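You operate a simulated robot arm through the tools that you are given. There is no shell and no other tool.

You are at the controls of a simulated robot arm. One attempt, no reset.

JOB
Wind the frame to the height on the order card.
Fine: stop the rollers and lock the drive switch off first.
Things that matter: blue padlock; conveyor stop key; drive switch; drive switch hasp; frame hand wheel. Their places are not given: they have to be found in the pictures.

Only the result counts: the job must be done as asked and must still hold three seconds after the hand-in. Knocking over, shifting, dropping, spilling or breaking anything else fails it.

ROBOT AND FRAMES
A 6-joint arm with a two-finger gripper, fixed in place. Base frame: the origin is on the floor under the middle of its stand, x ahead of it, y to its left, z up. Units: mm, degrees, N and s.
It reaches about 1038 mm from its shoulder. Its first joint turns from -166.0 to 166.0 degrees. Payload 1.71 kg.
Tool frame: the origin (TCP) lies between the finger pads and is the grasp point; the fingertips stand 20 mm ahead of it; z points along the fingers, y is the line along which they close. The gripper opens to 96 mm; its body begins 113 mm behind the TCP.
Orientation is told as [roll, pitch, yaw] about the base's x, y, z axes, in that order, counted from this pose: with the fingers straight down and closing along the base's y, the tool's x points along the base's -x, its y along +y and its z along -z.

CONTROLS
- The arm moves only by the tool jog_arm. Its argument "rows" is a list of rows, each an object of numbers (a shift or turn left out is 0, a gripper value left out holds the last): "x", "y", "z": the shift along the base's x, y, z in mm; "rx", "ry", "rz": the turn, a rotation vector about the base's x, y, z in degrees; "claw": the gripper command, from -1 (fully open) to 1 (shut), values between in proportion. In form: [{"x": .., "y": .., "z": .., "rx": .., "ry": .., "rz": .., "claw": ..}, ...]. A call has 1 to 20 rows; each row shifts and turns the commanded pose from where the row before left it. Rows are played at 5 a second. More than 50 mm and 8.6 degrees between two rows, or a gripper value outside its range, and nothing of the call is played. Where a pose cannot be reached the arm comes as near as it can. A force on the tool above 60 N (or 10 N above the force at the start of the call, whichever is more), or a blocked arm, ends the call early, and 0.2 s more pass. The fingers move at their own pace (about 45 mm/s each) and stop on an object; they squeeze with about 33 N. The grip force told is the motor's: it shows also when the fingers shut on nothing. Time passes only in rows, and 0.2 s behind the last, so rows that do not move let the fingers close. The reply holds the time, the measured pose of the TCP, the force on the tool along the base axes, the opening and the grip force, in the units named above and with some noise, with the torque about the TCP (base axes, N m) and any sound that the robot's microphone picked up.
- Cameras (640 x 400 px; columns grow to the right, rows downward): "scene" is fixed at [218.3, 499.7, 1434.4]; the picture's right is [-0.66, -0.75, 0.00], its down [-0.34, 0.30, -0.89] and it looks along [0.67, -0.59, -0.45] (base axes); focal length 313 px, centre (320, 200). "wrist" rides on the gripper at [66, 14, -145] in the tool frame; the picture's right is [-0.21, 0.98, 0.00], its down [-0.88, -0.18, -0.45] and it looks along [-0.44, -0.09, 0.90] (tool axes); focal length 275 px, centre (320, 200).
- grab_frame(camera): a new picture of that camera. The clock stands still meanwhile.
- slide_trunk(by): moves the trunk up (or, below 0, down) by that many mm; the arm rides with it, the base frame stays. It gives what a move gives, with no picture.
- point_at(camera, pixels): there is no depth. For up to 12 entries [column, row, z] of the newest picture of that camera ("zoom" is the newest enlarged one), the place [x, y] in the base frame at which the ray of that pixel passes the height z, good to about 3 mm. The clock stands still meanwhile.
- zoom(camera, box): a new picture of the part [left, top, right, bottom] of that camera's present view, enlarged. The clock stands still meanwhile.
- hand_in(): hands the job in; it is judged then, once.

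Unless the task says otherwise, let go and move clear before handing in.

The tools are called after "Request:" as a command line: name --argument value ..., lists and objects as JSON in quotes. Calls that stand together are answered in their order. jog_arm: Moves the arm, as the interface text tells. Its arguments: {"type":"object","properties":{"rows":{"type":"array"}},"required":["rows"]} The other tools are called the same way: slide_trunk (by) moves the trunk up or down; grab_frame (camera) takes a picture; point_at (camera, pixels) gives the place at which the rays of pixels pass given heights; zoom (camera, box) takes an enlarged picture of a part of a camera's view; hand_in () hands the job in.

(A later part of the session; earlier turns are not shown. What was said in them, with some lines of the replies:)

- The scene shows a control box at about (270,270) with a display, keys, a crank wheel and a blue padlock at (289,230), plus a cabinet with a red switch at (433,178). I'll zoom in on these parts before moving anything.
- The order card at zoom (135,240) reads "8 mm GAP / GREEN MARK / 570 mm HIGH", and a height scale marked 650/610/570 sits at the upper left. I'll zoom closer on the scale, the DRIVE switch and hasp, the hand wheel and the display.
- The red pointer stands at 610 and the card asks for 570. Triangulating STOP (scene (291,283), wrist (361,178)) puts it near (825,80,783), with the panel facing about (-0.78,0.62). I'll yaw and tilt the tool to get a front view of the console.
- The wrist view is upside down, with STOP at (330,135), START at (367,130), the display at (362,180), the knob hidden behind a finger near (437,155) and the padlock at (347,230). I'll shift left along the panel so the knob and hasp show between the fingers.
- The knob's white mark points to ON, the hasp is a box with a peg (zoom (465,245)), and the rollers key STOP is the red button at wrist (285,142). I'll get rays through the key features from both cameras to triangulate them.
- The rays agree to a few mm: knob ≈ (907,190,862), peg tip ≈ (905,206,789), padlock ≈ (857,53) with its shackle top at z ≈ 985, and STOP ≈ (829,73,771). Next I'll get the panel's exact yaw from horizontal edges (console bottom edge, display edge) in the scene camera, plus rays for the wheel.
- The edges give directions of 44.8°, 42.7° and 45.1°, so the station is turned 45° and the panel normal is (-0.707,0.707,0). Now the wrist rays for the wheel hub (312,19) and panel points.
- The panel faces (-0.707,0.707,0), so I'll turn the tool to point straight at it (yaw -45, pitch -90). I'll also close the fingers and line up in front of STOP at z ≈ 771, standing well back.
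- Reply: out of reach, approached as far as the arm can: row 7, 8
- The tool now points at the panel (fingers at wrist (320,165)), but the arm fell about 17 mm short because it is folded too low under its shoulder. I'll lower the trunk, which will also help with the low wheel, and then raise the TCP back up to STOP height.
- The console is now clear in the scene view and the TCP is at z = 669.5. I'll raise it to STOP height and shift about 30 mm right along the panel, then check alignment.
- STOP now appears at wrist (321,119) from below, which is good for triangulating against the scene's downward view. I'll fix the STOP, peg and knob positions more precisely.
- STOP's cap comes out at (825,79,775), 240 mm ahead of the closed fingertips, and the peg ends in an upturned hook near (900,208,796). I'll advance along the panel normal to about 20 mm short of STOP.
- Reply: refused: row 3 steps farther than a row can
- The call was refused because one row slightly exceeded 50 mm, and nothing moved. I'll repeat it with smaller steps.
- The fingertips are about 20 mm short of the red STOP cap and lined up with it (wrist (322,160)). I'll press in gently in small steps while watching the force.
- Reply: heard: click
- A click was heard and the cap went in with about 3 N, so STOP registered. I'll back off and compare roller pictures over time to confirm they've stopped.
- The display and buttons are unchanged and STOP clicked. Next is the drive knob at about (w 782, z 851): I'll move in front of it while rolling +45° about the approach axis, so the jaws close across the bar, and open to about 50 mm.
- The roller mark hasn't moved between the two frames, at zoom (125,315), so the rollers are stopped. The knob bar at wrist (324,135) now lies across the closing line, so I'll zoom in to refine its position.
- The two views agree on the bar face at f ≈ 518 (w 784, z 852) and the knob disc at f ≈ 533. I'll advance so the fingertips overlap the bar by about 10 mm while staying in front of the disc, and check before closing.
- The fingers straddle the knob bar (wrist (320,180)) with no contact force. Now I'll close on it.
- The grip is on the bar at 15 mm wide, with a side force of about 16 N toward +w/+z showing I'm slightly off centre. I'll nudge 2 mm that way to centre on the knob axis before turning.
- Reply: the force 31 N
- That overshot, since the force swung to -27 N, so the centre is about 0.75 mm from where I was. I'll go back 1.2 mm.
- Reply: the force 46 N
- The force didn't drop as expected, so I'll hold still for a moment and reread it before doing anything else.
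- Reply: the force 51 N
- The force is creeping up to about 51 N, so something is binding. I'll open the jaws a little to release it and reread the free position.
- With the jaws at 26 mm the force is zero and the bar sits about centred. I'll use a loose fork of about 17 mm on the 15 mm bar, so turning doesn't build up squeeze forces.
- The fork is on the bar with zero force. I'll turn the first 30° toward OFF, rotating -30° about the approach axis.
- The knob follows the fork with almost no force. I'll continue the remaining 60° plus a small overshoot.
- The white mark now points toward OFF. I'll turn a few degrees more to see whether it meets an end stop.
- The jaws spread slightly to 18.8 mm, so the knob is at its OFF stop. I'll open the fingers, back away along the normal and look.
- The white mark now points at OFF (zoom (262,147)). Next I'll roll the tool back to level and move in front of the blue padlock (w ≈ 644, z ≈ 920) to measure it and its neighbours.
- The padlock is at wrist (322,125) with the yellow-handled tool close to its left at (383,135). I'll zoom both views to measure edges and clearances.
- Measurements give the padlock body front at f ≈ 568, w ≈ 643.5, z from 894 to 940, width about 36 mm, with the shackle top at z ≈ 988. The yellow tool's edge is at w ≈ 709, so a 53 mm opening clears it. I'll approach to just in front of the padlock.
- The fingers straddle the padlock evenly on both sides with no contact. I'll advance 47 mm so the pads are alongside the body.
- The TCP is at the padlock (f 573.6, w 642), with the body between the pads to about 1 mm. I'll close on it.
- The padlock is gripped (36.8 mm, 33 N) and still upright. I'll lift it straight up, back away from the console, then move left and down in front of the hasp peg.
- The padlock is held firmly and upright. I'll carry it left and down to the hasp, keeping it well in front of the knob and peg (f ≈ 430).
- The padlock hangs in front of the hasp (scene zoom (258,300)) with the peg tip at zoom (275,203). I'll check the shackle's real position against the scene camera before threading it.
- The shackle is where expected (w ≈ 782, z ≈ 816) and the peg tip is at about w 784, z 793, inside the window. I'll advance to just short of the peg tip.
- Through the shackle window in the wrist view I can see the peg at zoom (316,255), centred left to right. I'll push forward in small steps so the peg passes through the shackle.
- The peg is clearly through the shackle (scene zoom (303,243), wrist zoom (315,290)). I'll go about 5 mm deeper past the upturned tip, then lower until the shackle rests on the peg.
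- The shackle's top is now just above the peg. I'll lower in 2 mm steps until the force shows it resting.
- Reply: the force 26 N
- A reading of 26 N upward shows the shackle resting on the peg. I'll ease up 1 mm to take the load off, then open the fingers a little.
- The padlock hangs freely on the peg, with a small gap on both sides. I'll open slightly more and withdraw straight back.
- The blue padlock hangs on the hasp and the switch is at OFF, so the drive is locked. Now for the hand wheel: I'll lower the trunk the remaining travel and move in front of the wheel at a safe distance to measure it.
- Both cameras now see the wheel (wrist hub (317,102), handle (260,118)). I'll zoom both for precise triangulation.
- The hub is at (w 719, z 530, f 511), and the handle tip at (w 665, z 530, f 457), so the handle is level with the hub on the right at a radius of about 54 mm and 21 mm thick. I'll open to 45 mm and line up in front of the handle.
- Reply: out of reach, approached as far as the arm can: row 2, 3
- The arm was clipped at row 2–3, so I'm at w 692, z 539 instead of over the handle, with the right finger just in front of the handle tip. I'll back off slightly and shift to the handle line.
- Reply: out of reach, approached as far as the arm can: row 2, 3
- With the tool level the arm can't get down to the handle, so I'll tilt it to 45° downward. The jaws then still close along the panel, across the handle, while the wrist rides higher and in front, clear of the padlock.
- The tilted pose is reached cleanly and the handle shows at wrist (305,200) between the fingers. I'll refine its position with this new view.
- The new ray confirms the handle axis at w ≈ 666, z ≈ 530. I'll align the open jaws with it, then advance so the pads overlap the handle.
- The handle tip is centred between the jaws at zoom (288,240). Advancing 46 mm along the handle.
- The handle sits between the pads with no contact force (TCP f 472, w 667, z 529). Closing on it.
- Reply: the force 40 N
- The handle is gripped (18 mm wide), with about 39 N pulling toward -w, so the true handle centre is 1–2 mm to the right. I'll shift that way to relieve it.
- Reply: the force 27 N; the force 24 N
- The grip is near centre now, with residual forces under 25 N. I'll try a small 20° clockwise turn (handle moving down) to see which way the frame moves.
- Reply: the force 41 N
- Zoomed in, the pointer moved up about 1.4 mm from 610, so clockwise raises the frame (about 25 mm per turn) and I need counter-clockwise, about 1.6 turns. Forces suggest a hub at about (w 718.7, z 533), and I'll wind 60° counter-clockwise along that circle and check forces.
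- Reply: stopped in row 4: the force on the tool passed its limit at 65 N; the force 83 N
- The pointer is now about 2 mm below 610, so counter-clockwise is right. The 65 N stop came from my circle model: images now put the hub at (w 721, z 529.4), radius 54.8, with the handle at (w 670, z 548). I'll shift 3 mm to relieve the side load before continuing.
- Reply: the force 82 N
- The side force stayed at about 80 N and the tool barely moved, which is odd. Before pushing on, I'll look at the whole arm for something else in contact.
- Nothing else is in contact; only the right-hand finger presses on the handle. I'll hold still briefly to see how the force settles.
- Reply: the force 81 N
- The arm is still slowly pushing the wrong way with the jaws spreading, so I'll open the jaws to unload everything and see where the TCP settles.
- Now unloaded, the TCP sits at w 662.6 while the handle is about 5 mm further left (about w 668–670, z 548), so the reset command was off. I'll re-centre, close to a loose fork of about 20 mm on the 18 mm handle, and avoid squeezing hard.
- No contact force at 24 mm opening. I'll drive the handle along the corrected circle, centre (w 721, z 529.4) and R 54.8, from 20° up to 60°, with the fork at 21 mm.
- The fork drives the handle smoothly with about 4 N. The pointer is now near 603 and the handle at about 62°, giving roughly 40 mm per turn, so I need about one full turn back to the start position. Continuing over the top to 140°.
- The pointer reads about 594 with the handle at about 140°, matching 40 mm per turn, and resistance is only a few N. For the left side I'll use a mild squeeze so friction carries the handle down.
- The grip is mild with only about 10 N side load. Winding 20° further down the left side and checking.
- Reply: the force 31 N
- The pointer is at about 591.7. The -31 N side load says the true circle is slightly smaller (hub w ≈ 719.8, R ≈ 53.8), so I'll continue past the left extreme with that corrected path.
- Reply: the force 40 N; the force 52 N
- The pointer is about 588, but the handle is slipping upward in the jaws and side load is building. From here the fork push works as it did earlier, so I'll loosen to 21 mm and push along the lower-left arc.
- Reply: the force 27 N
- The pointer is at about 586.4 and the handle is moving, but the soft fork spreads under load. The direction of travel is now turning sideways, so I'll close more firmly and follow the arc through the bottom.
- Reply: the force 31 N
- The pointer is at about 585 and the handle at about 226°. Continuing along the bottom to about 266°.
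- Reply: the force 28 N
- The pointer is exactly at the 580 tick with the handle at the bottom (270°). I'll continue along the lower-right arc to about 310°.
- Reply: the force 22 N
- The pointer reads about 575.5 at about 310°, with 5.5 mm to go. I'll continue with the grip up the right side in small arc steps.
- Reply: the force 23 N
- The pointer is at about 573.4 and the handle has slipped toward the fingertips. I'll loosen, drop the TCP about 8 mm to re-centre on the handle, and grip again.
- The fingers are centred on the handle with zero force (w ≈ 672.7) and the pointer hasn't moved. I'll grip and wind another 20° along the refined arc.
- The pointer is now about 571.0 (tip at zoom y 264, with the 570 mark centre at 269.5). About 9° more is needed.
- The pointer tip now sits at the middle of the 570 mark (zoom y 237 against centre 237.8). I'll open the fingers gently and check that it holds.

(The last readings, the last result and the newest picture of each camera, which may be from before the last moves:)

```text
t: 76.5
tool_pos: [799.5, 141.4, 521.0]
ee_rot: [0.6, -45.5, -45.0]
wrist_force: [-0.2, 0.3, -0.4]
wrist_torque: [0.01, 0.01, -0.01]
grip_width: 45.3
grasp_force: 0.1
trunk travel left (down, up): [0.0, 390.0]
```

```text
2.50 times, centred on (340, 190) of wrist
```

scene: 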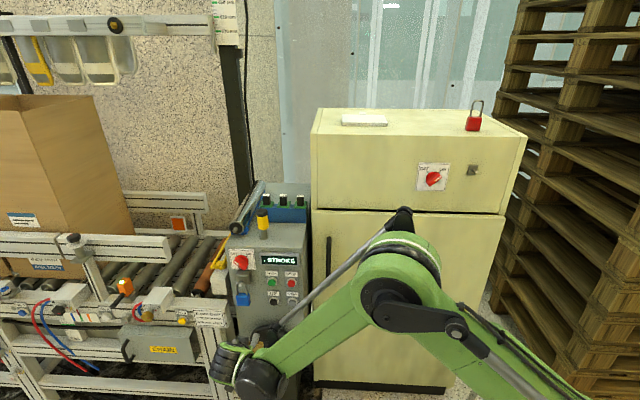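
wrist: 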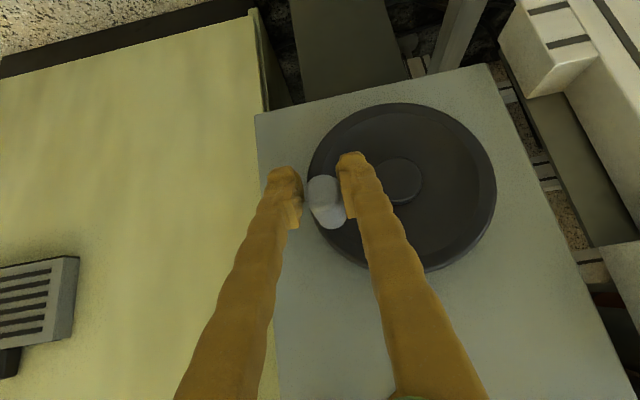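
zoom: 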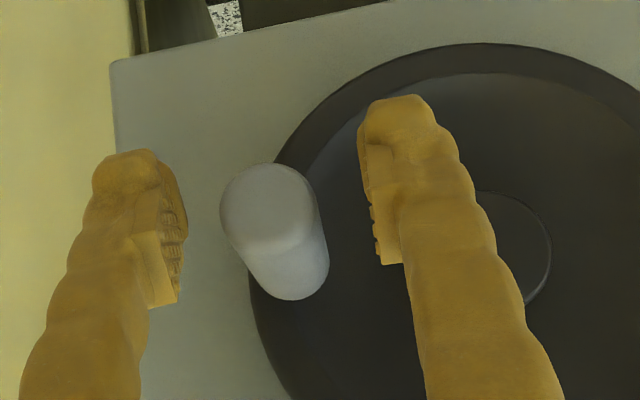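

The height holds with the jaws open. I'll back straight out from the handle and check everything.

Request:
jog_arm --rows '[{"x": -12, "y": 12}, {"x": -24, "y": 24}, {"x": -30, "y": 30}, {"x": -30, "y": 30, "z": 20}, {"x": -20, "y": 20, "z": 30}, {"z": 40}, {}]'

Request:
grab_frame --camera "scene"

Request:
zoom --camera "scene" --box '[215, 180, 325, 370]'

Request:
zoom --camera "scene" --box '[222, 255, 262, 315]'

Request:
zoom --camera "scene" --box '[222, 24, 234, 34]'

Request:
zoom --camera "scene" --box '[120, 225, 240, 305]'

```text
t: 78.1
tool_pos: [681.4, 259.9, 610.1]
ee_rot: [0.7, -45.4, -45.1]
wrist_force: [0.4, 0.0, -0.3]
wrist_torque: [-0.02, 0.03, -0.03]
grip_width: 44.9
grasp_force: 0.0
trunk travel left (down, up): [0.0, 390.0]
```

```text
taken
```

scene: 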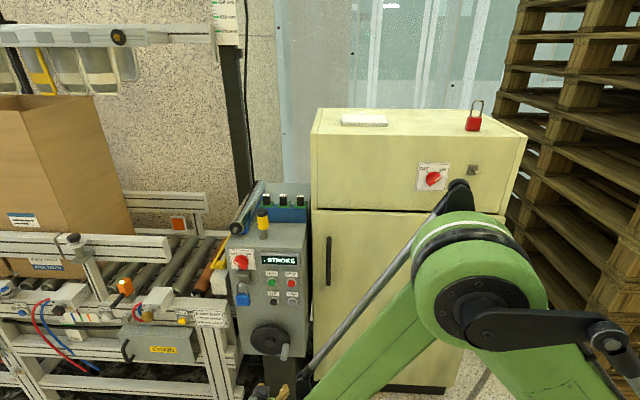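

```text
2.11 times, centred on (270, 275) of scene
```

zoom: 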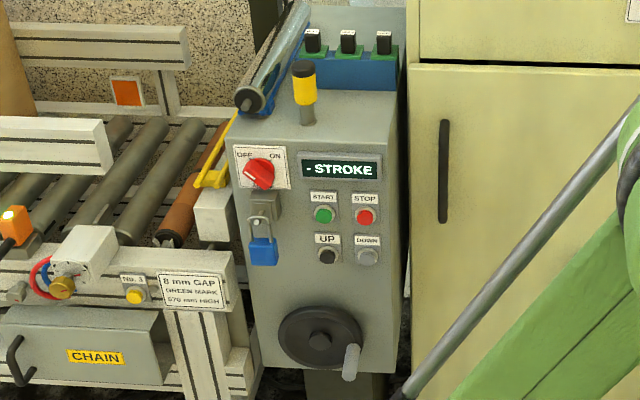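

```text
6.67 times, centred on (242, 285) of scene
```

zoom: 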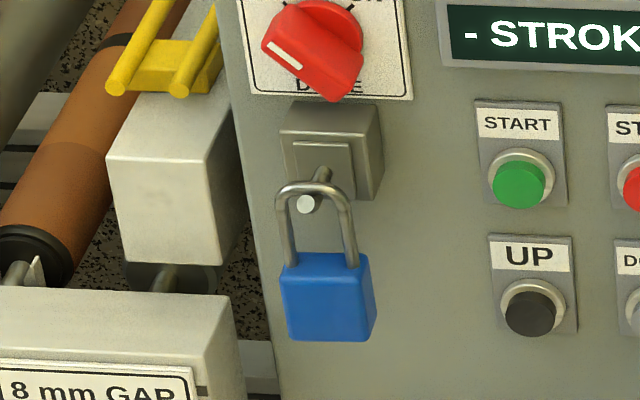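

```text
16.00 times, centred on (228, 29) of scene
```

zoom: 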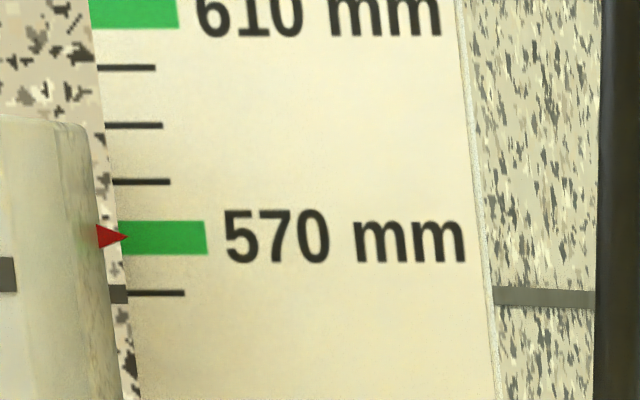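

```text
5.00 times, centred on (180, 265) of scene
```

zoom: 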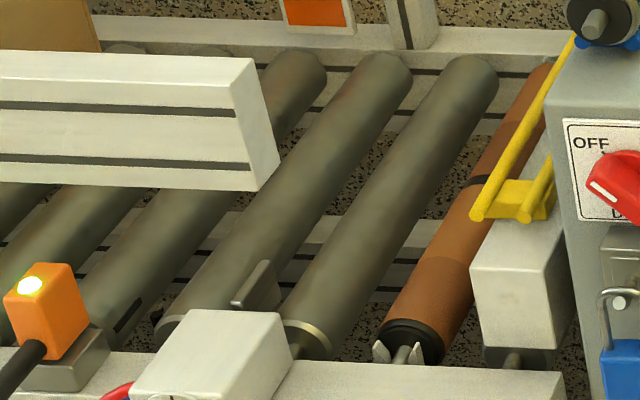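

Every part of the job checks out in the pictures:
- **Rollers:** stopped. The roller mark is unchanged since t = 13.5.
- **Drive switch:** at OFF, with the blue padlock hanging on its hasp.
- **Frame height:** the pointer is on the 570 mark and holding.
- **Arm:** clear of everything, and nothing else has been disturbed.

I'm handing the job in.

Request:
hand_in

```text
The job is handed in.
```

I've handed the job in with the frame at 570 mm, the height on the order card. The rollers are stopped and the drive switch is locked off. I don't have the judge's result yet.

- **Rollers:** I pressed STOP and heard the click. The mark on the roller stayed in the same place from then on.
- **Drive switch:** it is turned to OFF, and the blue padlock hangs on its hasp.
- **Frame height:** I wound the hand wheel back about one turn, from 610 down to 570. The pointer still read 570 after I let go and moved clear.

While I was finding the winding direction, the frame went up about 1.4 mm before I reversed. One winding move also stopped itself at 65 N because I was slightly off the wheel's circle; I let go, re-centred and carried on. The last pictures showed nothing else moved or damaged.
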